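You operate a simulated robot arm through the tools that you are given. There is no shell and no other tool. Be economical: measure what you need, move in short steps, check, and stop when the job is done.

You are at the controls of a simulated robot arm. One attempt, no reset.

## Task
Unload the chuck and stand the bottle in the blue tray.
Fine: free the tailstock with the blue knob and park it, tilt the chuck up, then open the jaws; leave the knob on FREE. Set down upright: what you pick out.

The check looks at the end state, three seconds after you hand in, the way a careful person would. Anything else that was tipped, shoved, dropped, spilled or broken makes it a failure.

## Robot
A 6-joint arm with a two-finger parallel gripper, fixed in place. Base frame: the origin is at the foot of the arm, x ahead of it, y to its left, z up; the work surface is at about z = 815. Lengths are in mm, angles in rad, forces in N, time in s.
With the tool pointing down near the work surface it reaches from about 260 to 680 mm from the base axis. Its first joint turns from -1.152 to 1.152 rad. Payload 2.9 kg.
Tool frame: the origin (TCP) lies between the finger pads and is the grasp point; the fingertips stand 30 mm ahead of it; z points along the fingers, y is the line along which they close. Largest opening 110 mm; finger width 20, thickness 10; the body of the gripper, 48 by 112 mm, starts 55 mm behind the TCP.
Orientation is that of the tool frame in the base frame, as a unit quaternion [x, y, z, w]. With the fingers straight down and closing along the base's y, the tool's x points along the base's -x, its y along +y and its z along -z.

## Interface
- The arm moves only by the tool nudge_tool. Its argument "series" is a list of rows, each a list of 3 entries, a list of its own where there are three numbers: the gripper command, from -1 (fully open) to 1 (shut), values between in proportion, then the shift along the base's x, y, z in mm, then the turn, a rotation vector about the base's x, y, z in rad. In form: [[jaw, [x, y, z], [wx, wy, wz]], ...]. A call has 1 to 8 rows; each row is the pose to reach, as a shift and turn from the pose commanded when the call began. Each row takes 0.2 s and may step no farther than 50 mm and 0.15 rad from the row before; otherwise, or with a gripper value out of range, the whole call is refused. Where a pose cannot be reached the arm comes as near as it can. A force on the tool above 70 N (or 10 N above the force at the start of the call, whichever is more), or a blocked arm, ends the call early, and 0.2 s more pass. The fingers move at their own pace (about 108 mm/s each) and stop on an object; they squeeze with about 33 N. The grip force told is the motor's: it shows also when the fingers shut on nothing. Time passes only in rows, and 0.2 s behind the last, so rows that repeat a pose let the fingers close. The reply holds the time, the measured pose of the TCP, the force on the tool along the base axes, the opening and the grip force, in the units named above and with some noise, with the torque about the TCP (base axes, N m) and any sound that the robot's microphone picked up.
- Cameras (640 x 400 px; columns grow to the right, rows downward): "scene" is fixed at [81, 430.2, 1402.6]; the picture's right is [-0.76, -0.65, 0.00], its down [-0.25, 0.29, -0.92] and it looks along [0.60, -0.70, -0.39] (base axes); focal length 338 px, centre (320, 200). "wrist" rides on the gripper at [72, 17, -103] in the tool frame; the picture's right is [-0.23, 0.97, 0.00], its down [-0.76, -0.18, -0.62] and it looks along [-0.61, -0.14, 0.78] (tool axes); focal length 222 px, centre (320, 200). There is no depth. A picture from a camera that has moved, and an enlarged one, comes with that camera's place and axes in the base frame and with its lens.
- get_image(camera): a new picture of that camera. The clock stands still meanwhile.
- zoom(camera, box): a new picture of the part [left, top, right, bottom] of that camera's present view, enlarged. The clock stands still meanwhile.
- finish_job(): hands the job in; it is judged then, once.

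Go step by step. Nothing tells you positions but the pictures and the camera data: compare them with the known pose of the tool, close in by small moves and look again before you grip or let go. The budget is 120 turns and 64 pictures, counting those below and the enlarged ones. Unless the task says otherwise, let go and move clear before handing in, and close with one line.

The tools are called after "Emit:" by a JSON object that holds its "fn" and its "kwargs". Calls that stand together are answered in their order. nudge_tool: Moves the arm, as the interface text tells. Its arguments: {"type":"object","properties":{"series":{"type":"array","items":{"type":"array"}}},"required":["series"]} The other tools are called the same way: get_image (camera) takes a picture; zoom (camera, box) takes an enlarged picture of a part of a camera's view; finish_job () hands the job in.

At the start:

```text
time: 0.0
ee_pos: [445.6, -108.8, 1209.9]
tool_rot: [-0.001, 1.0, 0.001, 0.001]
wrist_force: [-0.3, 0.3, 0.2]
torque: [0.0, 0.01, -0.03]
grip_width: 109.9
finger_force: 0.0
```

scene: 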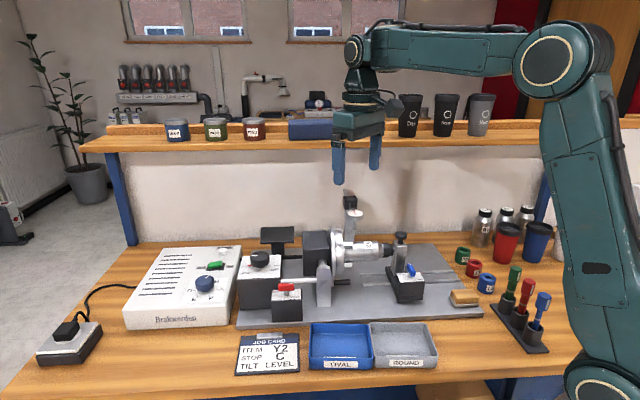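
wrist: 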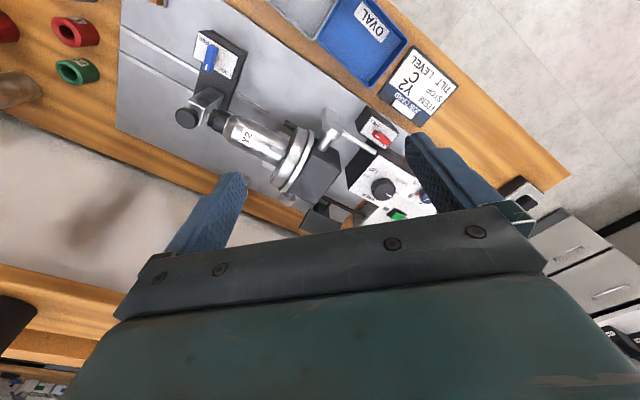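

I see a small lathe-like fixture with a bottle held in a chuck, a tailstock with a blue knob, control boxes, and a blue tray. I'll zoom in to read the labels.

Emit:
{"fn": "zoom", "kwargs": {"camera": "scene", "box": [230, 180, 390, 330]}}

Emit:
{"fn": "zoom", "kwargs": {"camera": "scene", "box": [330, 180, 490, 330]}}

Emit:
{"fn": "zoom", "kwargs": {"camera": "wrist", "box": [160, 0, 460, 230]}}

Emit:
{"fn": "zoom", "kwargs": {"camera": "scene", "box": [220, 300, 460, 400]}}

```text
2.67 times, centred on (310, 255) of scene
camera zoom: at [81.0, 430.2, 1402.6], right [-0.76, -0.65, 0.0], down [-0.25, 0.29, -0.92], along [0.6, -0.7, -0.39], focal length 902 px, centre (347, 53)
```

zoom: 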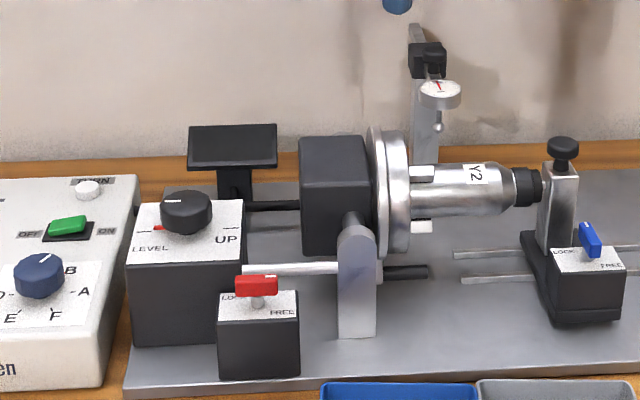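

```text
2.67 times, centred on (410, 255) of scene
camera zoom: at [81.0, 430.2, 1402.6], right [-0.76, -0.65, 0.0], down [-0.25, 0.29, -0.92], along [0.6, -0.7, -0.39], focal length 902 px, centre (80, 53)
```

zoom: 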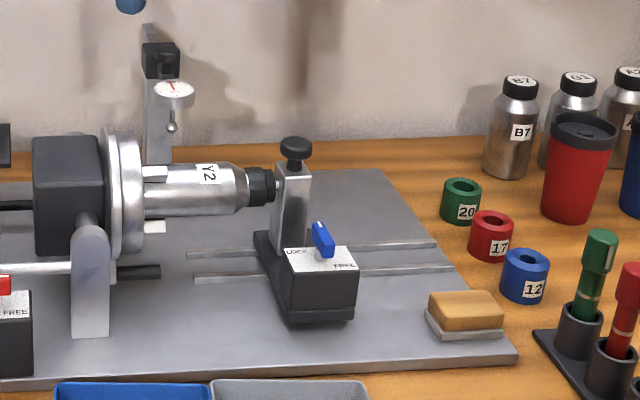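

```text
1.74 times, centred on (310, 115) of wrist
camera zoom: at [372.5, -91.0, 1312.9], right [0.23, 0.97, 0.0], down [0.76, -0.18, 0.62], along [0.61, -0.14, -0.78], focal length 386 px, centre (337, 348)
```

zoom: 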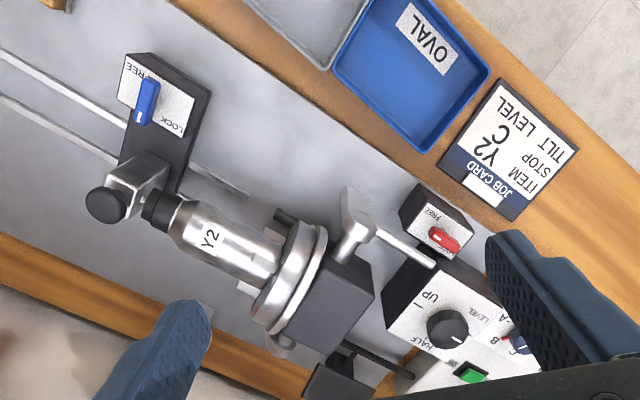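

```text
2.67 times, centred on (340, 350) of scene
camera zoom: at [81.0, 430.2, 1402.6], right [-0.76, -0.65, 0.0], down [-0.25, 0.29, -0.92], along [0.6, -0.7, -0.39], focal length 902 px, centre (267, -200)
```

zoom: 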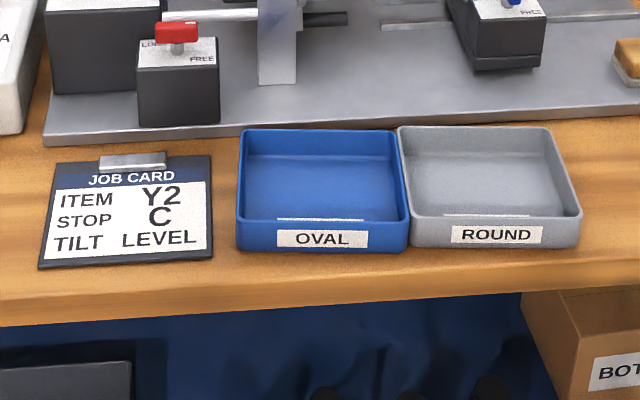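

The machine axis runs diagonally; blue tailstock knob is near (373,-260,910), the bottle cap near (462,-290,920), the red lever near (573,-18,893), the black knob near (675,-23,930). I'll bring the wrist camera closer to read the controls.

Emit:
{"fn": "nudge_tool", "kwargs": {"series": [[-1, [15, 30, -35], [0, 0, 0]], [-1, [30, 60, -70], [0, 0, 0]], [-1, [45, 90, -105], [0, 0, 0]], [-1, [55, 109, -140], [0, 0, 0]]]}}

Emit:
{"fn": "get_image", "kwargs": {"camera": "wrist"}}

```text
time: 1.0
ee_pos: [501.3, -1.3, 1069.5]
tool_rot: [0.001, 1.0, 0.0, 0.0]
wrist_force: [0.5, 0.1, 0.5]
torque: [0.01, 0.01, 0.01]
grip_width: 110.2
finger_force: 0.1
```

```text
57 pictures are left
camera wrist: at [427.4, 17.3, 1172.3], right [0.23, 0.97, 0.0], down [0.76, -0.18, 0.62], along [0.61, -0.14, -0.78], focal length 222 px, centre (320, 200)
```

wrist: 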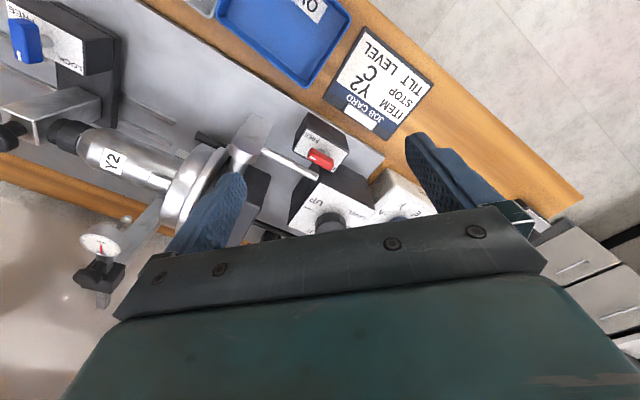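

Now a tighter look at the red lever, black knob and control box labels.

Emit:
{"fn": "zoom", "kwargs": {"camera": "wrist", "box": [280, 100, 440, 240]}}

Emit:
{"fn": "zoom", "kwargs": {"camera": "scene", "box": [225, 235, 345, 325]}}

Emit:
{"fn": "zoom", "kwargs": {"camera": "scene", "box": [120, 240, 260, 330]}}

Emit:
{"fn": "zoom", "kwargs": {"camera": "wrist", "box": [40, 80, 300, 260]}}

```text
2.86 times, centred on (360, 170) of wrist
camera zoom: at [427.4, 17.3, 1172.3], right [0.23, 0.97, 0.0], down [0.76, -0.18, 0.62], along [0.61, -0.14, -0.78], focal length 635 px, centre (206, 286)
```

zoom: 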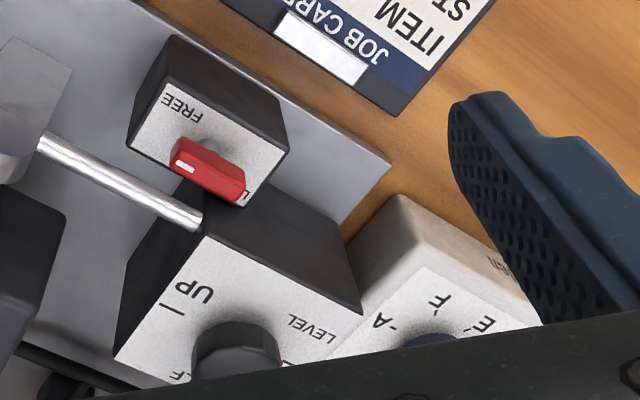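

```text
4.44 times, centred on (285, 280) of scene
camera zoom: at [81.0, 430.2, 1402.6], right [-0.76, -0.65, 0.0], down [-0.25, 0.29, -0.92], along [0.6, -0.7, -0.39], focal length 1503 px, centre (476, -156)
```

zoom: 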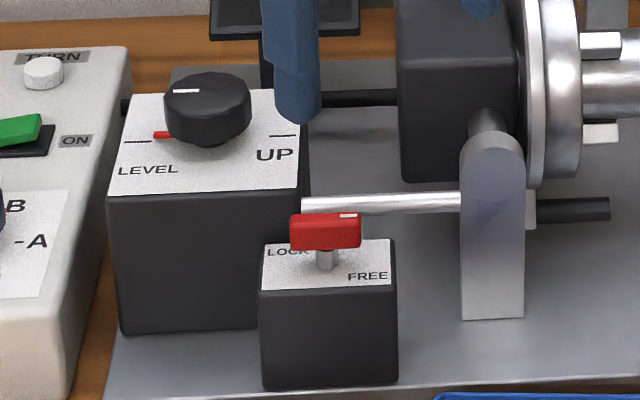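

```text
4.44 times, centred on (190, 285) of scene
camera zoom: at [81.0, 430.2, 1402.6], right [-0.76, -0.65, 0.0], down [-0.25, 0.29, -0.92], along [0.6, -0.7, -0.39], focal length 1503 px, centre (898, -178)
```

zoom: 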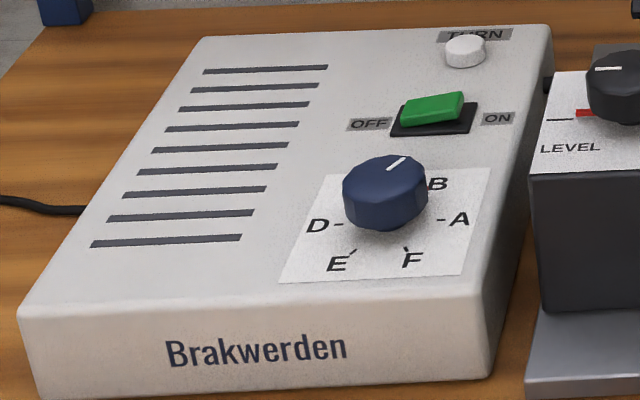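

```text
2.22 times, centred on (170, 170) of wrist
camera zoom: at [427.4, 17.3, 1172.3], right [0.23, 0.97, 0.0], down [0.76, -0.18, 0.62], along [0.61, -0.14, -0.78], focal length 494 px, centre (653, 267)
```

zoom: 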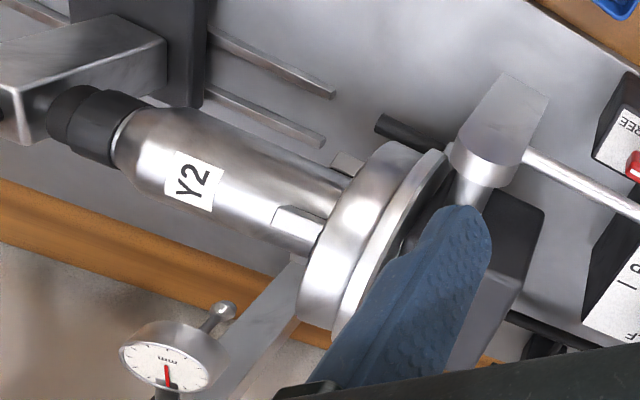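

The red lever's tick seems to point toward FREE already, the blue's to LOCK. I need a better look at the chuck and rods, staying clear of the dial gauge near (545,-235,1045).

Emit:
{"fn": "nudge_tool", "kwargs": {"series": [[-1, [10, -40, 20], [0, 0, 0]], [-1, [25, -75, 40], [0, 0, 0]], [-1, [35, -105, 60], [0, 0, 0]]]}}

Emit:
{"fn": "zoom", "kwargs": {"camera": "wrist", "box": [120, 0, 440, 200]}}

```text
time: 1.8
ee_pos: [535.9, -104.5, 1130.2]
tool_rot: [0.001, 1.0, 0.001, 0.0]
wrist_force: [-0.3, -0.1, 0.8]
torque: [-0.03, 0.01, 0.05]
grip_width: 109.9
finger_force: 0.1
```

```text
2.00 times, centred on (280, 100) of wrist
camera zoom: at [462.9, -87.2, 1233.0], right [0.23, 0.97, 0.0], down [0.76, -0.18, 0.62], along [0.61, -0.14, -0.78], focal length 444 px, centre (400, 400)
```

zoom: 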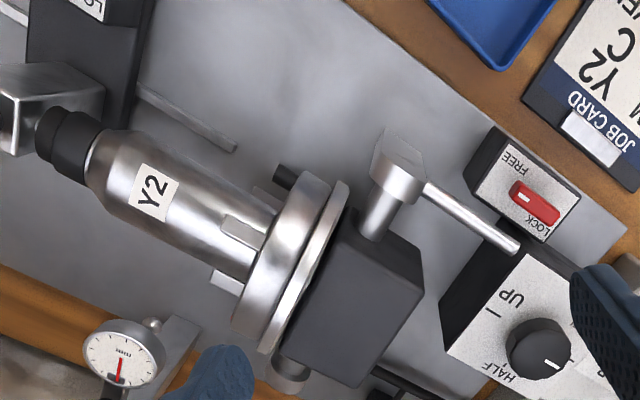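

I'll compare how the blue and red lever pointers sit relative to their labels.

Emit:
{"fn": "zoom", "kwargs": {"camera": "scene", "box": [375, 225, 445, 310]}}

Emit:
{"fn": "zoom", "kwargs": {"camera": "scene", "box": [265, 275, 310, 305]}}

Emit:
{"fn": "zoom", "kwargs": {"camera": "scene", "box": [290, 205, 390, 290]}}

```text
4.71 times, centred on (410, 268) of scene
camera zoom: at [80.9, 430.2, 1402.6], right [-0.76, -0.65, 0.0], down [-0.25, 0.29, -0.92], along [0.6, -0.7, -0.39], focal length 1591 px, centre (-104, -118)
```

zoom: 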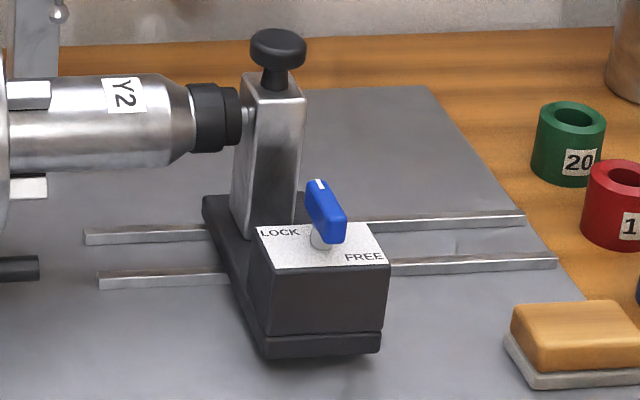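

```text
13.33 times, centred on (288, 290) of scene
camera zoom: at [80.9, 430.2, 1402.6], right [-0.76, -0.65, 0.0], down [-0.25, 0.29, -0.92], along [0.6, -0.7, -0.39], focal length 4509 px, centre (753, -1000)
```

zoom: 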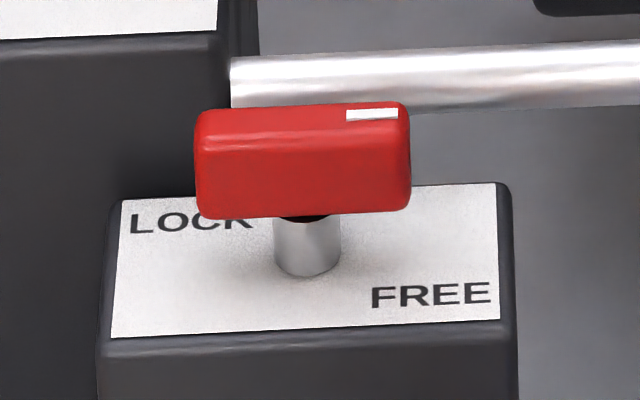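

```text
4.71 times, centred on (340, 248) of scene
camera zoom: at [80.9, 430.2, 1402.6], right [-0.76, -0.65, 0.0], down [-0.25, 0.29, -0.92], along [0.6, -0.7, -0.39], focal length 1591 px, centre (226, -24)
```

zoom: 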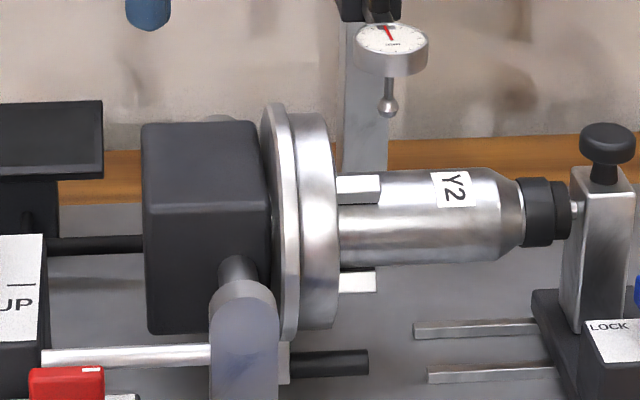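

The silver rod is a free-ended lever near the pivot, and there's a black paddle behind the knob box. I'll move forward a little to see that part.

Emit:
{"fn": "nudge_tool", "kwargs": {"series": [[-1, [40, 10, 20], [0, 0, 0]], [-1, [80, 20, 40], [0, 0, 0]]]}}

Emit:
{"fn": "zoom", "kwargs": {"camera": "wrist", "box": [150, 0, 470, 220]}}

```text
time: 2.4
ee_pos: [601.5, -81.6, 1157.0]
tool_rot: [0.0, 1.0, 0.002, -0.015]
wrist_force: [1.2, 0.7, 7.9]
torque: [-0.01, 0.03, 0.0]
grip_width: 110.2
finger_force: 0.0
out of reach, approached as far as the arm can: row 2
```

```text
1.82 times, centred on (310, 110) of wrist
camera zoom: at [531.4, -64.5, 1261.9], right [0.23, 0.97, 0.0], down [0.78, -0.18, 0.6], along [0.58, -0.14, -0.8], focal length 404 px, centre (338, 364)
```

zoom: 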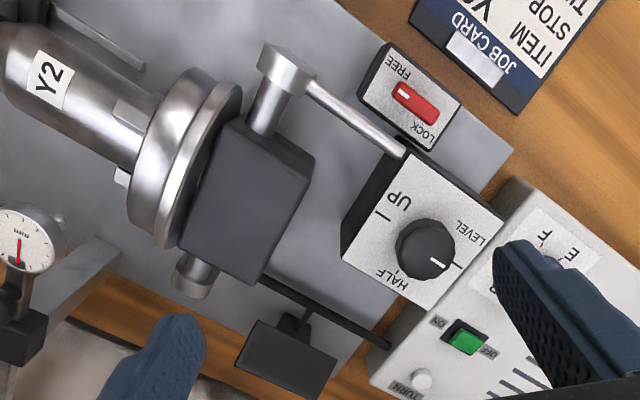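

The tilt knob box drives the trunnion by the rod, it seems. I'll zoom around the bracket, paddle and chuck to find how the jaws open.

Emit:
{"fn": "zoom", "kwargs": {"camera": "scene", "box": [318, 245, 388, 310]}}

Emit:
{"fn": "zoom", "kwargs": {"camera": "scene", "box": [240, 215, 340, 280]}}

Emit:
{"fn": "zoom", "kwargs": {"camera": "wrist", "box": [150, 20, 330, 140]}}

```text
6.15 times, centred on (353, 278) of scene
camera zoom: at [80.7, 430.3, 1402.6], right [-0.76, -0.65, 0.0], down [-0.25, 0.29, -0.92], along [0.6, -0.7, -0.39], focal length 2081 px, centre (117, -277)
```

zoom: 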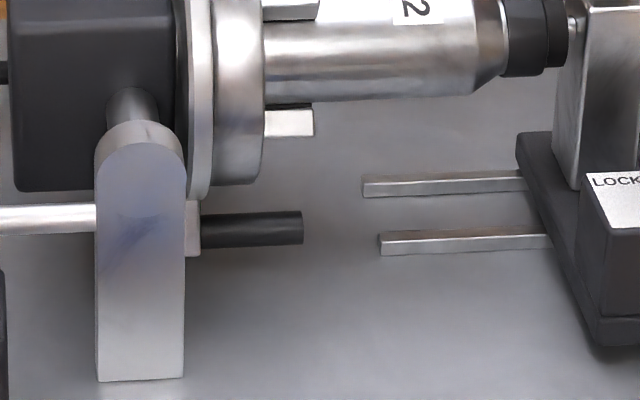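

```text
6.15 times, centred on (290, 248) of scene
camera zoom: at [80.7, 430.3, 1402.6], right [-0.76, -0.65, 0.0], down [-0.25, 0.29, -0.92], along [0.6, -0.7, -0.39], focal length 2081 px, centre (505, -92)
```

zoom: 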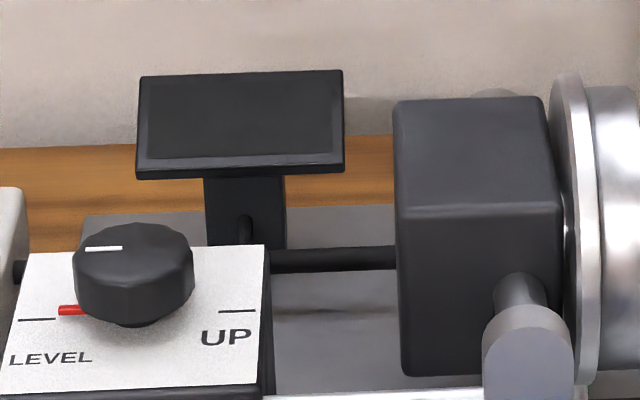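

```text
3.33 times, centred on (240, 80) of wrist
camera zoom: at [531.4, -64.5, 1261.9], right [0.23, 0.97, 0.0], down [0.78, -0.18, 0.6], along [0.58, -0.14, -0.8], focal length 740 px, centre (587, 600)
```

zoom: 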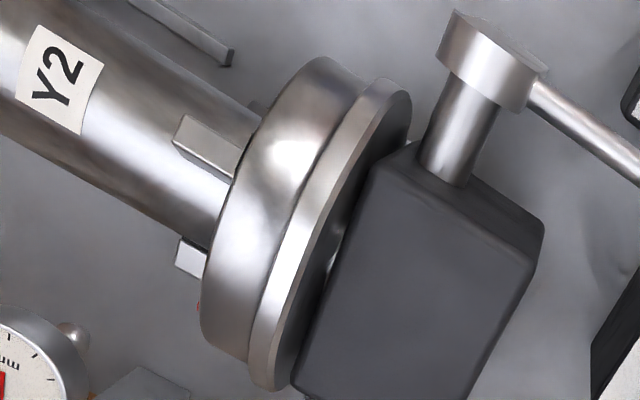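

The paddle is just a blank display. The first job is the blue lever, so I'll swing over above it with the tool yawed about -0.80 rad, so the fingers close across the bar.

Emit:
{"fn": "nudge_tool", "kwargs": {"series": [[-1, [-45, 0, 0], [0, 0, -0.13]], [-1, [-90, -10, 0], [0, 0, -0.26]], [-1, [-130, -35, 0], [0, 0, -0.4]], [-1, [-160, -70, 0], [0, 0, -0.53]], [-1, [-190, -105, -10], [0, 0, -0.67]], [-1, [-215, -140, -40], [0, 0, -0.8]], [-1, [-228, -165, -80], [0, 0, -0.8]]]}}

Emit:
{"fn": "get_image", "kwargs": {"camera": "wrist"}}

```text
refused: row 6 steps farther than a row can; nothing moved
```

```text
44 pictures are left
camera wrist: at [531.4, -64.5, 1261.9], right [0.23, 0.97, 0.0], down [0.78, -0.18, 0.6], along [0.58, -0.14, -0.8], focal length 222 px, centre (320, 200)
```

wrist: 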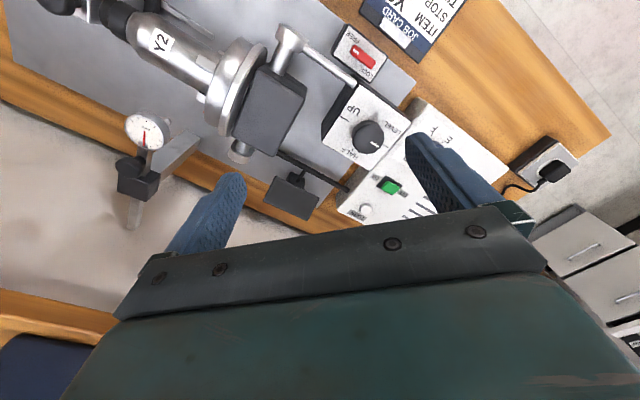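

A step was too long; I'll resend with shorter steps and look afterwards.

Emit:
{"fn": "nudge_tool", "kwargs": {"series": [[-1, [-40, 0, 0], [0, 0, -0.13]], [-1, [-80, -10, 0], [0, 0, -0.26]], [-1, [-120, -35, 0], [0, 0, -0.4]], [-1, [-150, -70, 0], [0, 0, -0.53]], [-1, [-180, -105, -10], [0, 0, -0.67]], [-1, [-205, -140, -30], [0, 0, -0.8]], [-1, [-220, -165, -65], [0, 0, -0.8]], [-1, [-228, -176, -110], [0, 0, -0.8]]]}}

```text
time: 4.2
ee_pos: [376.2, -260.1, 1054.6]
tool_rot: [0.39, 0.921, 0.0, 0.0]
wrist_force: [-0.1, -0.3, 0.0]
torque: [0.0, -0.03, 0.01]
grip_width: 109.7
finger_force: 0.2
```

Emit:
{"fn": "get_image", "kwargs": {"camera": "wrist"}}

Emit:
{"fn": "zoom", "kwargs": {"camera": "scene", "box": [365, 190, 485, 310]}}

```text
43 pictures are left
camera wrist: at [337.2, -196.3, 1157.1], right [0.86, 0.51, 0.0], down [0.4, -0.67, 0.62], along [0.32, -0.53, -0.78], focal length 222 px, centre (320, 200)
```

wrist: 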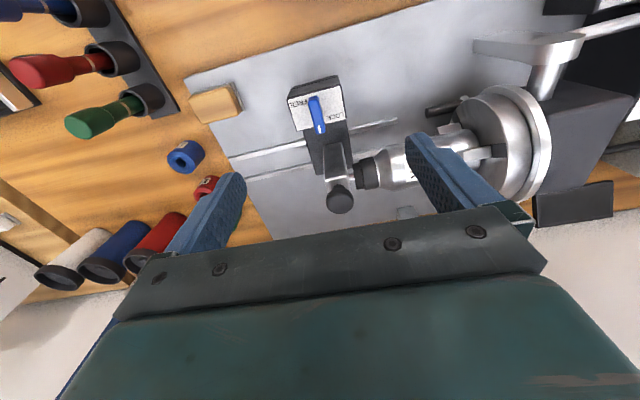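

```text
3.33 times, centred on (425, 250) of scene
camera zoom: at [81.0, 430.2, 1402.6], right [-0.76, -0.65, 0.0], down [-0.25, 0.29, -0.92], along [0.6, -0.7, -0.39], focal length 1127 px, centre (-30, 33)
```

zoom: 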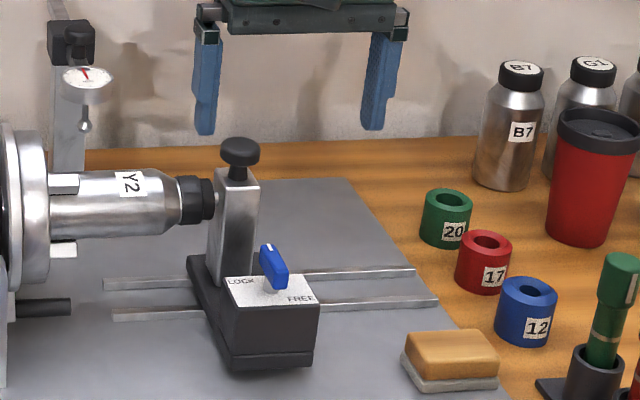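

The bar is centred at about (374,-263) and aligned with my tool. I'll descend on it with a partly closed gripper.

Emit:
{"fn": "nudge_tool", "kwargs": {"series": [[-0.2, [-2, -2.5, -40], [0, 0, 0]], [-0.2, [-2, -2.5, -80], [0, 0, 0]], [-0.2, [-2, -2.5, -105], [0, 0, 0]]]}}

Emit:
{"fn": "zoom", "kwargs": {"camera": "wrist", "box": [200, 40, 440, 220]}}

Emit:
{"fn": "zoom", "kwargs": {"camera": "scene", "box": [365, 210, 455, 310]}}

```text
time: 5.0
ee_pos: [375.1, -262.1, 949.5]
tool_rot: [0.39, 0.921, 0.001, 0.0]
wrist_force: [0.1, 0.0, 0.2]
torque: [0.01, 0.0, -0.02]
grip_width: 66.0
finger_force: 0.0
```

```text
2.22 times, centred on (320, 130) of wrist
camera zoom: at [334.9, -197.4, 1051.8], right [0.86, 0.52, 0.0], down [0.4, -0.67, 0.62], along [0.32, -0.53, -0.78], focal length 494 px, centre (320, 356)
```

zoom: 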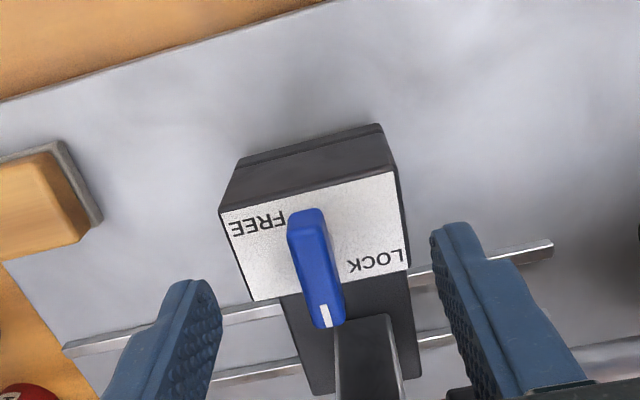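

```text
4.00 times, centred on (410, 260) of scene
camera zoom: at [81.0, 430.2, 1402.6], right [-0.76, -0.65, 0.0], down [-0.25, 0.29, -0.92], along [0.6, -0.7, -0.39], focal length 1353 px, centre (-40, -40)
```

zoom: 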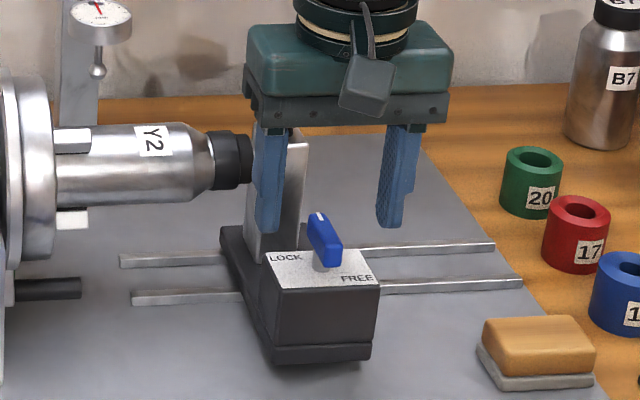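

Well aligned over the blue bar. Going down 17 mm and closing on it.

Emit:
{"fn": "nudge_tool", "kwargs": {"series": [[-0.2, [-1, -0.5, -10], [0, 0, 0]], [-0.2, [-1, -0.5, -18], [0, 0, 0]], [1, [-1, -0.5, -18], [0, 0, 0]], [1, [-1, -0.5, -18], [0, 0, 0]], [1, [-1, -0.5, -18], [0, 0, 0]]]}}

Emit:
{"fn": "zoom", "kwargs": {"camera": "wrist", "box": [200, 40, 440, 220]}}

```text
time: 6.2
ee_pos: [371.4, -263.1, 930.7]
tool_rot: [0.39, 0.921, -0.001, 0.0]
wrist_force: [-6.0, -4.6, -2.4]
torque: [-0.4, -0.16, -0.02]
grip_width: 11.8
finger_force: 44.5
```

```text
2.22 times, centred on (320, 130) of wrist
camera zoom: at [333.3, -198.3, 1033.9], right [0.86, 0.51, 0.0], down [0.4, -0.67, 0.62], along [0.32, -0.53, -0.78], focal length 494 px, centre (320, 356)
```

zoom: 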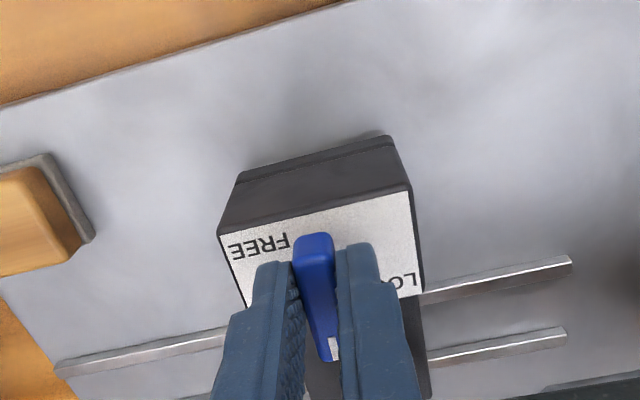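

Gripped (12 mm wide). Now turn clockwise (seen from above), pointer going from back toward the right, FREE side.

Emit:
{"fn": "nudge_tool", "kwargs": {"series": [[1, [-2, -1.5, 0], [0, 0, 0]], [1, [-2, -1.5, 0], [0, 0, -0.13]], [1, [-2, -1.5, 0], [0, 0, -0.26]], [1, [-2, -1.5, 0], [0, 0, -0.39]], [1, [-2, -1.5, 0], [0, 0, -0.52]], [1, [-2, -1.5, 0], [0, 0, -0.65]], [1, [-2, -1.5, 0], [0, 0, -0.78]]]}}

```text
time: 7.8
ee_pos: [372.5, -265.9, 931.4]
tool_rot: [0.712, 0.703, 0.0, 0.002]
wrist_force: [20.4, -14.2, -26.7]
torque: [0.22, -0.35, 0.17]
grip_width: 11.7
finger_force: 44.9
```

It turns with little torque. Continue the second half, easing toward the measured side load.

Emit:
{"fn": "nudge_tool", "kwargs": {"series": [[1, [2, -2, 1], [0, 0, -0.13]], [1, [2, -2, 1], [0, 0, -0.26]], [1, [2, -2, 1], [0, 0, -0.39]], [1, [2, -2, 1], [0, 0, -0.52]], [1, [2, -2, 1], [0, 0, -0.65]], [1, [2, -2, 1], [0, 0, -0.78]]]}}

Emit:
{"fn": "zoom", "kwargs": {"camera": "wrist", "box": [200, 40, 440, 220]}}

Emit:
{"fn": "zoom", "kwargs": {"camera": "scene", "box": [365, 210, 455, 310]}}

```text
time: 9.2
ee_pos: [375.7, -268.3, 933.4]
tool_rot: [0.925, 0.38, 0.003, 0.006]
wrist_force: [25.4, -24.7, -30.0]
torque: [-0.29, -0.19, 0.62]
grip_width: 11.6
finger_force: 44.8
```

```text
2.22 times, centred on (320, 130) of wrist
camera zoom: at [437.6, -227.9, 1036.2], right [0.52, -0.85, 0.01], down [-0.67, -0.4, 0.62], along [-0.52, -0.33, -0.78], focal length 494 px, centre (320, 356)
```

zoom: 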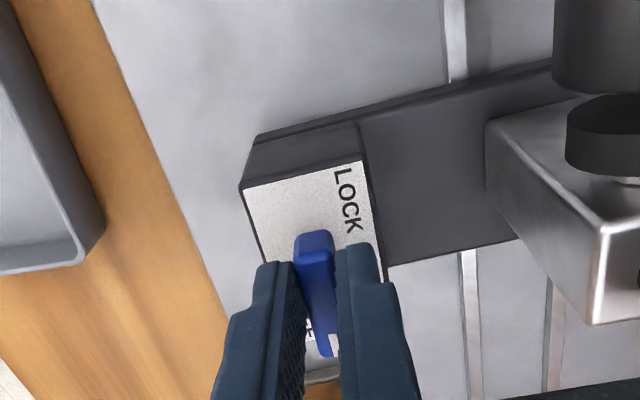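

```text
4.00 times, centred on (410, 260) of scene
camera zoom: at [82.0, 429.3, 1402.8], right [-0.76, -0.65, 0.0], down [-0.25, 0.3, -0.92], along [0.6, -0.7, -0.39], focal length 1353 px, centre (-40, -40)
```

zoom: 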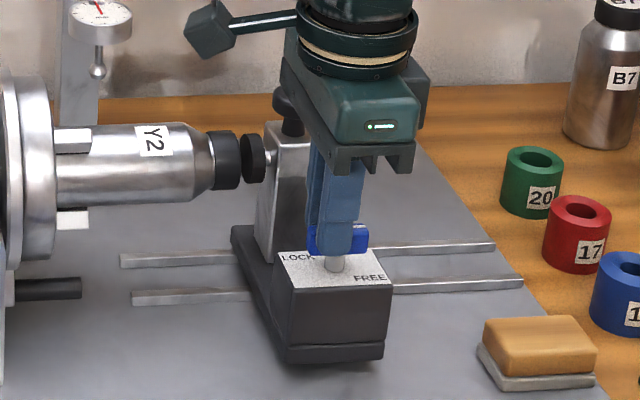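

The tailstock centre has already backed off the cap, so it's free with the pointer to the right (FREE). The stone on the plate would be hit after ~60 mm more, so I'll slide along the rails in modest steps while still holding the knob.

Emit:
{"fn": "nudge_tool", "kwargs": {"series": [[1, [2.5, -2.5, -1.5], [0, 0, 0]], [1, [-3, -8, -1.5], [0, 0, 0]], [1, [-9, -14, -1.5], [0, 0, 0]], [1, [-15, -20, -1.5], [0, 0, 0]]]}}

Emit:
{"fn": "zoom", "kwargs": {"camera": "scene", "box": [365, 210, 485, 310]}}

```text
time: 10.2
ee_pos: [359.6, -286.3, 933.7]
tool_rot: [0.924, 0.382, 0.002, 0.001]
wrist_force: [7.2, 1.3, 28.8]
torque: [0.56, -0.58, 0.13]
grip_width: 11.7
finger_force: 45.5
```

```text
4.00 times, centred on (425, 260) of scene
camera zoom: at [80.8, 430.5, 1402.5], right [-0.76, -0.65, 0.0], down [-0.25, 0.29, -0.92], along [0.6, -0.7, -0.39], focal length 1353 px, centre (-100, -40)
```

zoom: 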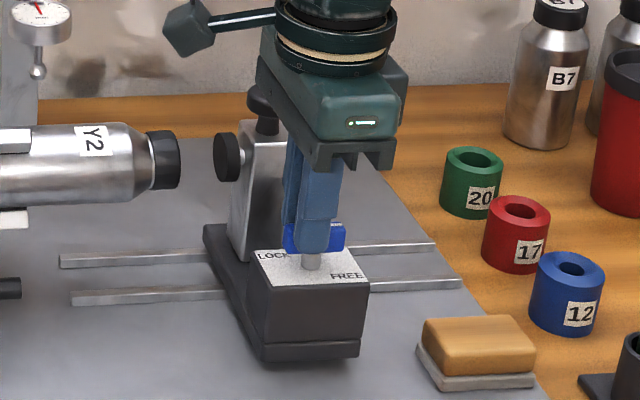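

It slides freely; about 38 mm remains to the stone. Sliding another ~24 mm.

Emit:
{"fn": "nudge_tool", "kwargs": {"series": [[1, [-6, -6, 0], [0, 0, 0]], [1, [-12, -12, 0], [0, 0, 0]], [1, [-17, -17, 0], [0, 0, 0]], [1, [-17, -17, 0], [0, 0, 0]]]}}

Emit:
{"fn": "zoom", "kwargs": {"camera": "scene", "box": [365, 210, 485, 310]}}

Emit:
{"fn": "get_image", "kwargs": {"camera": "wrist"}}

```text
time: 11.2
ee_pos: [342.5, -302.5, 933.0]
tool_rot: [0.924, 0.381, 0.001, 0.002]
wrist_force: [5.4, -0.1, 28.1]
torque: [0.41, -0.08, 0.27]
grip_width: 11.6
finger_force: 45.5
```

```text
4.00 times, centred on (425, 260) of scene
camera zoom: at [80.8, 430.5, 1402.5], right [-0.76, -0.65, 0.0], down [-0.25, 0.29, -0.92], along [0.6, -0.7, -0.39], focal length 1353 px, centre (-100, -40)
```

zoom: 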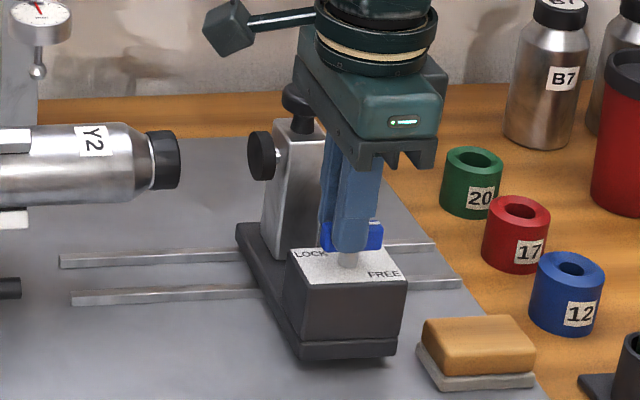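

```text
34 pictures are left
camera wrist: at [403.8, -263.2, 1035.4], right [0.52, -0.85, 0.0], down [-0.67, -0.41, 0.62], along [-0.53, -0.33, -0.78], focal length 222 px, centre (320, 200)
```

wrist: 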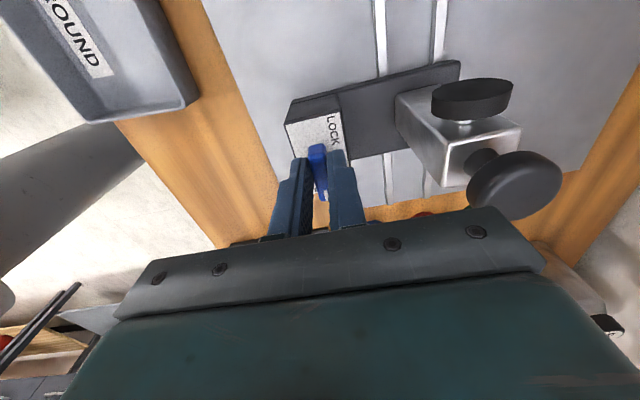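

About 14 mm remain to the stone. One more small slide of ~7 mm, then release and rise.

Emit:
{"fn": "nudge_tool", "kwargs": {"series": [[1, [-3, -3, 0], [0, 0, 0]], [1, [-5.5, -5.5, 0], [0, 0, 0]], [1, [-5.5, -5.5, 0], [0, 0, 0]]]}}

Emit:
{"fn": "zoom", "kwargs": {"camera": "scene", "box": [415, 250, 485, 310]}}

```text
time: 12.0
ee_pos: [336.6, -308.9, 932.1]
tool_rot: [0.925, 0.381, 0.001, 0.002]
wrist_force: [11.0, 3.7, 29.2]
torque: [-0.18, 0.14, 0.15]
grip_width: 11.5
finger_force: 45.2
```

```text
6.67 times, centred on (450, 280) of scene
camera zoom: at [81.0, 430.6, 1402.5], right [-0.76, -0.65, 0.0], down [-0.25, 0.29, -0.92], along [0.6, -0.7, -0.39], focal length 2254 px, centre (-547, -333)
```

zoom: 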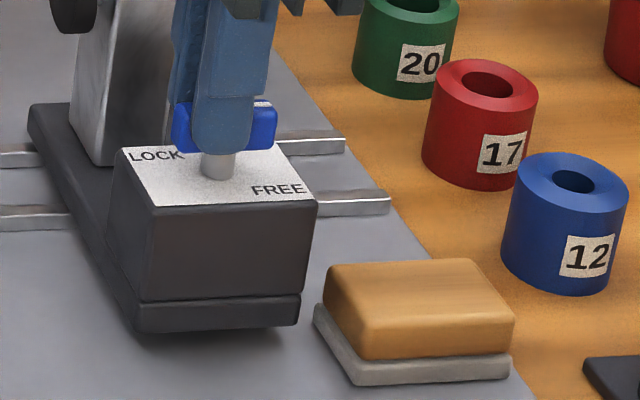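

Stopping here with ~7 mm of clearance to the stone. Open slightly and lift straight up.

Emit:
{"fn": "nudge_tool", "kwargs": {"series": [[0.4, [0, 0, 0], [0, 0, 0]], [0.4, [0, 0, 0], [0, 0, 0]], [0.4, [0, 0, 30], [0, 0, 0]], [0.4, [0, 0, 70], [0, 0, 0]], [0.4, [0, 0, 115], [0, 0, 0]], [0.4, [0, 0, 160], [0, 0, 0]]]}}

Emit:
{"fn": "zoom", "kwargs": {"camera": "scene", "box": [230, 170, 490, 330]}}

```text
time: 13.4
ee_pos: [334.4, -308.3, 1091.8]
tool_rot: [0.925, 0.381, 0.0, 0.0]
wrist_force: [0.1, 0.7, -0.7]
torque: [0.0, 0.02, 0.01]
grip_width: 32.9
finger_force: 0.1
```

```text
2.46 times, centred on (360, 250) of scene
camera zoom: at [81.0, 430.3, 1402.6], right [-0.76, -0.65, 0.0], down [-0.25, 0.29, -0.92], along [0.6, -0.7, -0.39], focal length 832 px, centre (222, 77)
```

zoom: 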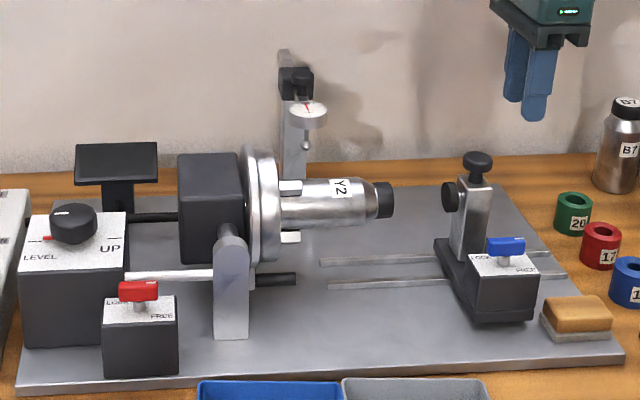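

The tailstock is parked clear, knob pointing to FREE. Next is the black tilt knob at about (669,-23, top ≈ 938); I'll travel there while un-yawing the tool.

Emit:
{"fn": "nudge_tool", "kwargs": {"series": [[0, [0, 40, 0], [0, 0, 0.148]], [0, [5, 80, 0], [0, 0, 0.296]], [0, [20, 120, 0], [0, 0, 0.444]], [0, [40, 160, 0], [0, 0, 0.592]], [0, [65, 195, 0], [0, 0, 0.74]], [0, [95, 225, 0], [0, 0, 0.888]], [0, [130, 250, 0], [0, 0, 1.036]], [0, [165, 265, 0], [0, 0, 1.184]]]}}

Emit:
{"fn": "nudge_tool", "kwargs": {"series": [[0, [30, 5, 0], [0, 0, 0.148]], [0, [60, 10, 0], [0, 0, 0.296]], [0, [90, 15, 0], [0, 0, 0.444]], [0, [110, 18, -10], [0, 0, 0.592]], [0, [130, 20, -30], [0, 0, 0.74]], [0, [145, 20, -50], [0, 0, 0.888]], [0, [155, 20, -70], [0, 0, 1.036]], [0, [160, 20, -85], [0, 0, 1.172]]]}}

Emit:
{"fn": "get_image", "kwargs": {"camera": "wrist"}}

```text
time: 15.2
ee_pos: [501.6, -42.6, 1090.4]
tool_rot: [0.553, 0.833, 0.0, 0.0]
wrist_force: [-0.6, 0.2, 0.5]
torque: [0.02, 0.01, 0.02]
grip_width: 55.1
finger_force: 0.1
```

```text
time: 17.0
ee_pos: [660.3, -23.4, 1005.9]
tool_rot: [0.001, 1.0, -0.001, 0.0]
wrist_force: [0.0, 0.0, 0.5]
torque: [-0.01, 0.01, 0.0]
grip_width: 54.9
finger_force: 0.0
```

```text
31 pictures are left
camera wrist: at [587.1, -5.7, 1108.7], right [0.23, 0.97, 0.0], down [0.76, -0.18, 0.62], along [0.61, -0.14, -0.78], focal length 222 px, centre (320, 200)
```

wrist: 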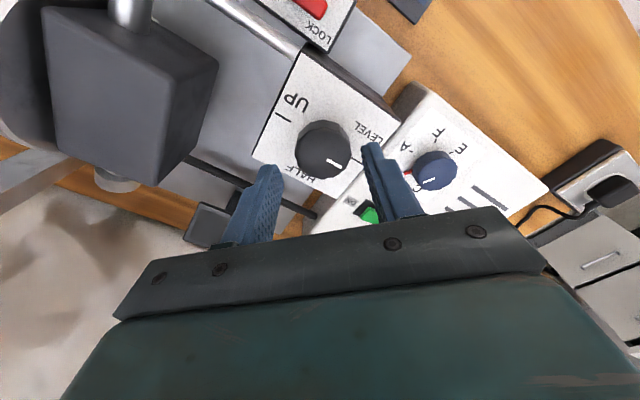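

The knob centre is at about (668,-19). Descend around it with ~66 mm opening.

Emit:
{"fn": "nudge_tool", "kwargs": {"series": [[-0.2, [4, 2, -15], [0, 0, 0]], [-0.2, [8, 4, -35], [0, 0, 0]], [-0.2, [8, 4, -50], [0, 0, 0]]]}}

Emit:
{"fn": "zoom", "kwargs": {"camera": "wrist", "box": [200, 60, 440, 240]}}

Emit:
{"fn": "zoom", "kwargs": {"camera": "scene", "box": [205, 205, 325, 305]}}

```text
time: 17.8
ee_pos: [667.9, -18.5, 957.4]
tool_rot: [0.001, 1.0, 0.0, 0.0]
wrist_force: [0.4, 0.4, 0.0]
torque: [0.01, 0.03, 0.03]
grip_width: 66.1
finger_force: 0.1
```

```text
2.22 times, centred on (320, 150) of wrist
camera zoom: at [594.9, -0.9, 1059.1], right [0.23, 0.97, 0.0], down [0.76, -0.18, 0.62], along [0.61, -0.14, -0.78], focal length 494 px, centre (320, 311)
```

zoom: 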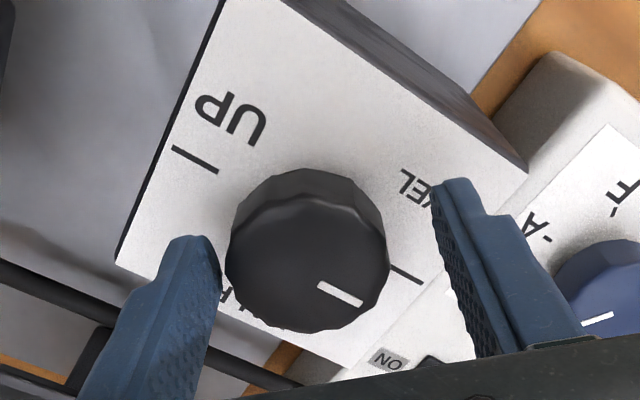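

```text
4.00 times, centred on (265, 255) of scene
camera zoom: at [81.0, 430.2, 1402.6], right [-0.76, -0.65, 0.0], down [-0.25, 0.29, -0.92], along [0.6, -0.7, -0.39], focal length 1353 px, centre (540, -20)
```

zoom: 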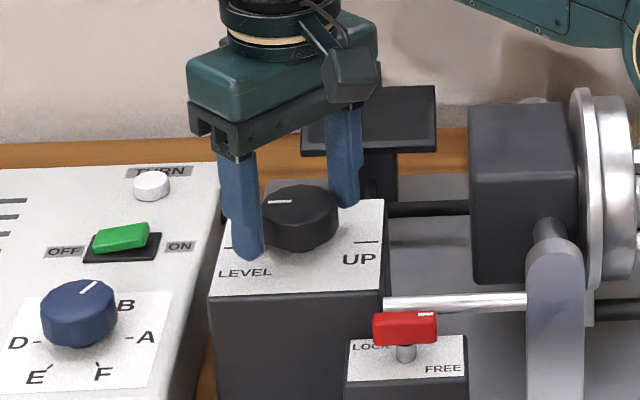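

Slight correction (+4,-3.5), go down 9 mm and close on the knob.

Emit:
{"fn": "nudge_tool", "kwargs": {"series": [[-0.2, [4, -3.5, 0], [0, 0, 0]], [-0.2, [4, -3.5, -9], [0, 0, 0]], [1, [4, -3.5, -9], [0, 0, 0]], [1, [4, -3.5, -9], [0, 0, 0]]]}}

```text
time: 18.8
ee_pos: [671.7, -23.4, 947.0]
tool_rot: [0.003, 1.0, 0.001, 0.0]
wrist_force: [0.0, -9.4, 1.2]
torque: [-0.25, 0.24, 0.0]
grip_width: 47.1
finger_force: 44.7
```

Gripped at 47 mm, well centred. Turn clockwise toward HALF.

Emit:
{"fn": "nudge_tool", "kwargs": {"series": [[1, [0, -1, 0], [0, 0, -0.13]], [1, [0, -1, 0], [0, 0, -0.26]], [1, [0, -1, 0], [0, 0, -0.39]], [1, [0, -1, 0], [0, 0, -0.52]], [1, [0, -1, 0], [0, 0, -0.65]], [1, [0, -1, 0], [0, 0, -0.78]]]}}

Emit:
{"fn": "get_image", "kwargs": {"camera": "scene"}}

```text
time: 20.2
ee_pos: [671.8, -22.0, 948.1]
tool_rot: [0.382, 0.924, 0.0, 0.0]
wrist_force: [-0.7, -0.8, -0.1]
torque: [0.4, 0.7, -0.01]
grip_width: 47.2
finger_force: 45.1
```

```text
28 pictures are left
```

scene: 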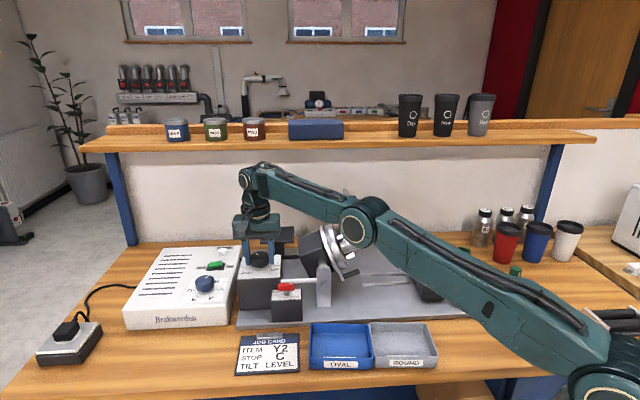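

The chuck tilts along with the knob and the arm keeps clear of it. Continue turning toward UP.

Emit:
{"fn": "nudge_tool", "kwargs": {"series": [[1, [0, 0, 0], [0, 0, -0.13]], [1, [0, 0, 0], [0, 0, -0.26]], [1, [0, 0, 0], [0, 0, -0.39]], [1, [0, 0, 0], [0, 0, -0.52]], [1, [0, 0, 0], [0, 0, -0.65]], [1, [0, 0, 0], [0, 0, -0.78]]]}}

Emit:
{"fn": "zoom", "kwargs": {"camera": "scene", "box": [220, 150, 420, 310]}}

```text
time: 21.6
ee_pos: [672.6, -22.8, 947.2]
tool_rot: [0.705, 0.709, 0.0, 0.001]
wrist_force: [3.5, 7.2, -3.4]
torque: [0.33, -0.25, -0.05]
grip_width: 46.9
finger_force: 45.1
```

```text
2.50 times, centred on (320, 230) of scene
camera zoom: at [81.1, 430.4, 1402.5], right [-0.76, -0.65, 0.0], down [-0.25, 0.29, -0.92], along [0.6, -0.7, -0.39], focal length 845 px, centre (320, 125)
```

zoom: 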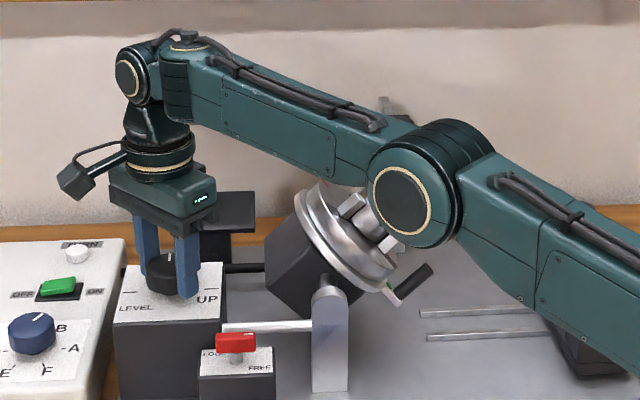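

Half way, and a black crank handle on the chuck ring becomes visible, likely the jaw lever. Continue turning toward UP.

Emit:
{"fn": "nudge_tool", "kwargs": {"series": [[1, [0, 0, 0], [0, 0, -0.13]], [1, [0, 0, 0], [0, 0, -0.26]], [1, [0, 0, 0], [0, 0, -0.39]], [1, [0, 0, 0], [0, 0, -0.52]], [1, [0, 0, 0], [0, 0, -0.65]], [1, [0, 0, 0], [0, 0, -0.78]]]}}

Emit:
{"fn": "nudge_tool", "kwargs": {"series": [[1, [0, 0, 0], [0, 0, -0.13]], [1, [0, 0, 0], [0, 0, -0.26]], [1, [0, 0, 0], [0, 0, -0.39]], [1, [0, 0, 0], [0, 0, -0.52]], [1, [0, 0, 0], [0, 0, -0.65]], [1, [0, 0, 0], [0, 0, -0.78]]]}}

Emit:
{"fn": "zoom", "kwargs": {"camera": "scene", "box": [220, 150, 420, 310]}}

```text
time: 23.0
ee_pos: [673.9, -23.4, 947.9]
tool_rot: [0.922, 0.388, 0.002, 0.001]
wrist_force: [22.4, 13.2, -5.9]
torque: [0.25, -0.22, -0.02]
grip_width: 47.2
finger_force: 44.8
```

```text
time: 24.4
ee_pos: [674.3, -24.7, 946.6]
tool_rot: [1.0, 0.007, 0.0, 0.002]
wrist_force: [13.3, 6.5, 0.9]
torque: [0.2, -1.46, -0.07]
grip_width: 47.3
finger_force: 45.0
```

```text
2.50 times, centred on (320, 230) of scene
camera zoom: at [81.3, 430.4, 1402.5], right [-0.76, -0.65, 0.0], down [-0.25, 0.29, -0.92], along [0.6, -0.7, -0.39], focal length 845 px, centre (320, 125)
```

zoom: 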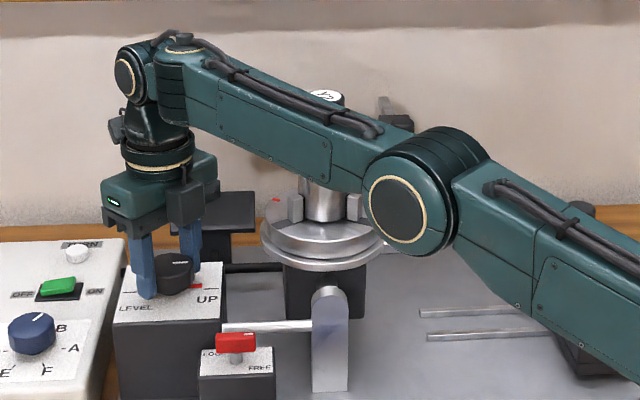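

The chuck is now up with the bottle vertical. Release the knob, lift, and back off to look at the jaws.

Emit:
{"fn": "nudge_tool", "kwargs": {"series": [[-0.2, [0, 0, 0], [0, 0, 0]], [-0.2, [0, 0, 0], [0, 0, 0]], [-0.2, [0, 0, 35], [0, 0, 0]], [-0.2, [-10, 20, 70], [0, 0, 0.14]], [-0.2, [-40, 50, 90], [0, 0, 0.28]], [-0.2, [-75, 80, 100], [0, 0, 0.42]], [-0.2, [-110, 105, 110], [0, 0, 0.56]], [-0.2, [-145, 130, 120], [0, 0, 0.7]]]}}

Emit:
{"fn": "zoom", "kwargs": {"camera": "scene", "box": [220, 150, 420, 310]}}

```text
time: 26.2
ee_pos: [527.6, 107.4, 1067.1]
tool_rot: [0.936, 0.353, 0.0, -0.001]
wrist_force: [-0.5, -0.4, 0.6]
torque: [-0.03, 0.02, -0.01]
grip_width: 66.2
finger_force: 0.1
```

```text
2.50 times, centred on (320, 230) of scene
camera zoom: at [81.0, 430.2, 1402.6], right [-0.76, -0.65, 0.0], down [-0.25, 0.29, -0.92], along [0.6, -0.7, -0.39], focal length 845 px, centre (320, 125)
```

zoom: 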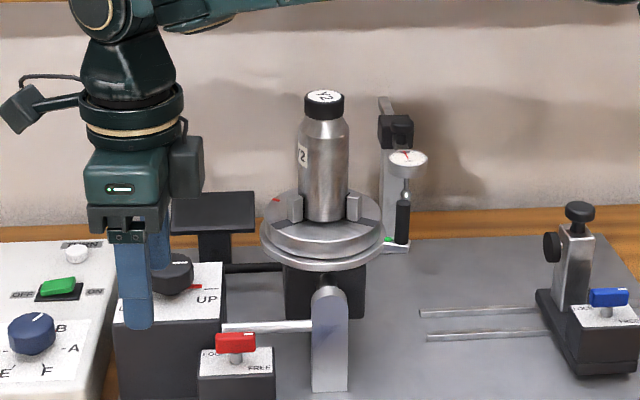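

The jaw crank is now an upright black handle at the chuck ring's right side, with coloured marks. Zooming in to understand it.

Emit:
{"fn": "zoom", "kwargs": {"camera": "scene", "box": [295, 170, 365, 250]}}

Emit:
{"fn": "zoom", "kwargs": {"camera": "scene", "box": [240, 240, 340, 310]}}

```text
5.00 times, centred on (330, 210) of scene
camera zoom: at [81.0, 430.2, 1402.6], right [-0.76, -0.65, 0.0], down [-0.25, 0.29, -0.92], along [0.6, -0.7, -0.39], focal length 1691 px, centre (270, 150)
```

zoom: 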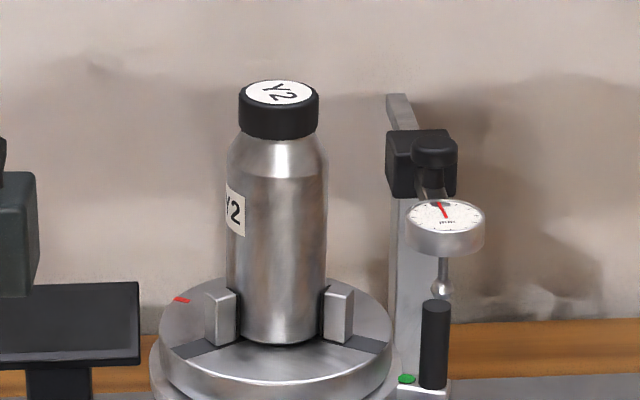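

```text
5.71 times, centred on (290, 275) of scene
camera zoom: at [81.0, 430.2, 1402.6], right [-0.76, -0.65, 0.0], down [-0.25, 0.29, -0.92], along [0.6, -0.7, -0.39], focal length 1932 px, centre (491, -229)
```

zoom: 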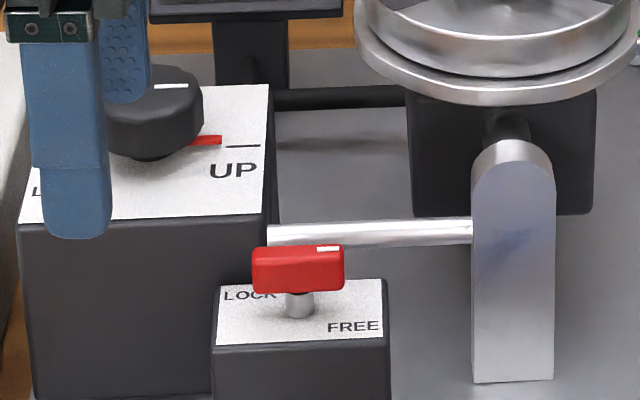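

The handle stands at about (510,-207, z 952–998), on a lever around the chuck axis near (595,-175). I'll rise, un-yaw and look from above to learn the turn direction.

Emit:
{"fn": "nudge_tool", "kwargs": {"series": [[-0.2, [0, 0, 30], [0, 0, 0.148]], [-0.2, [0, 0, 60], [0, 0, 0.296]], [-0.2, [-10, -10, 90], [0, 0, 0.444]], [-0.2, [-20, -40, 115], [0, 0, 0.592]], [-0.2, [-25, -80, 120], [0, 0, 0.74]], [-0.2, [-25, -120, 120], [0, 0, 0.888]], [-0.2, [-25, -160, 120], [0, 0, 1.036]], [-0.2, [-25, -190, 120], [0, 0, 1.184]]]}}

Emit:
{"fn": "nudge_tool", "kwargs": {"series": [[-0.2, [0, 0, 0], [0, 0, 0.148]], [-0.2, [0, 0, 0], [0, 0, 0.296]], [-0.2, [0, 0, 0], [0, 0, 0.444]], [-0.2, [0, 0, 0], [0, 0, 0.592]], [-0.2, [0, 0, 0], [0, 0, 0.74]], [-0.2, [0, 0, 0], [0, 0, 0.888]], [-0.2, [0, 0, 0], [0, 0, 1.036]], [-0.2, [0, 0, 0], [0, 0, 1.184]]]}}

Emit:
{"fn": "get_image", "kwargs": {"camera": "wrist"}}

```text
time: 28.0
ee_pos: [502.2, -85.2, 1186.9]
tool_rot: [0.58, 0.815, -0.001, 0.001]
wrist_force: [0.3, -0.8, -1.3]
torque: [0.04, -0.03, -0.01]
grip_width: 66.2
finger_force: 0.1
```

```text
time: 29.8
ee_pos: [502.9, -83.7, 1188.5]
tool_rot: [0.026, 1.0, 0.0, 0.0]
wrist_force: [-0.3, 0.6, 0.7]
torque: [-0.04, 0.01, 0.01]
grip_width: 66.3
finger_force: 0.1
```

```text
22 pictures are left
camera wrist: at [430.3, -62.3, 1289.7], right [0.28, 0.96, 0.0], down [0.75, -0.22, 0.62], along [0.6, -0.17, -0.78], focal length 222 px, centre (320, 200)
```

wrist: 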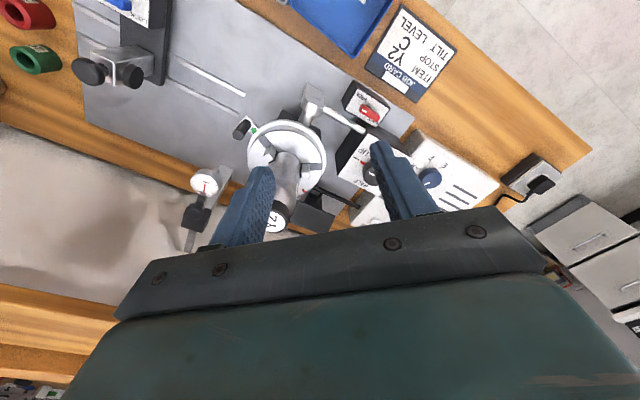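

Emit:
{"fn": "zoom", "kwargs": {"camera": "wrist", "box": [220, 90, 350, 215]}}

```text
3.20 times, centred on (285, 152) of wrist
camera zoom: at [430.3, -62.3, 1289.7], right [0.28, 0.96, 0.0], down [0.75, -0.22, 0.62], along [0.6, -0.17, -0.78], focal length 711 px, centre (432, 352)
```

zoom: 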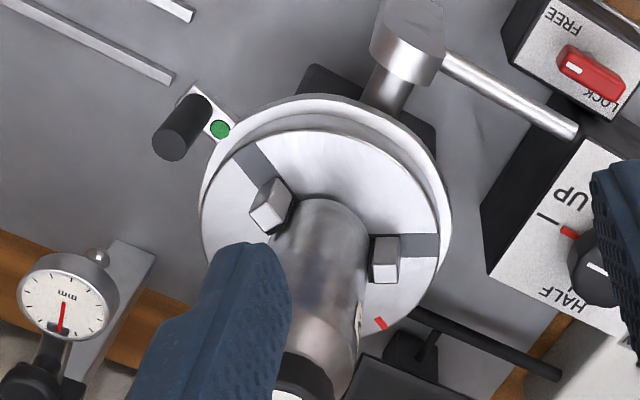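

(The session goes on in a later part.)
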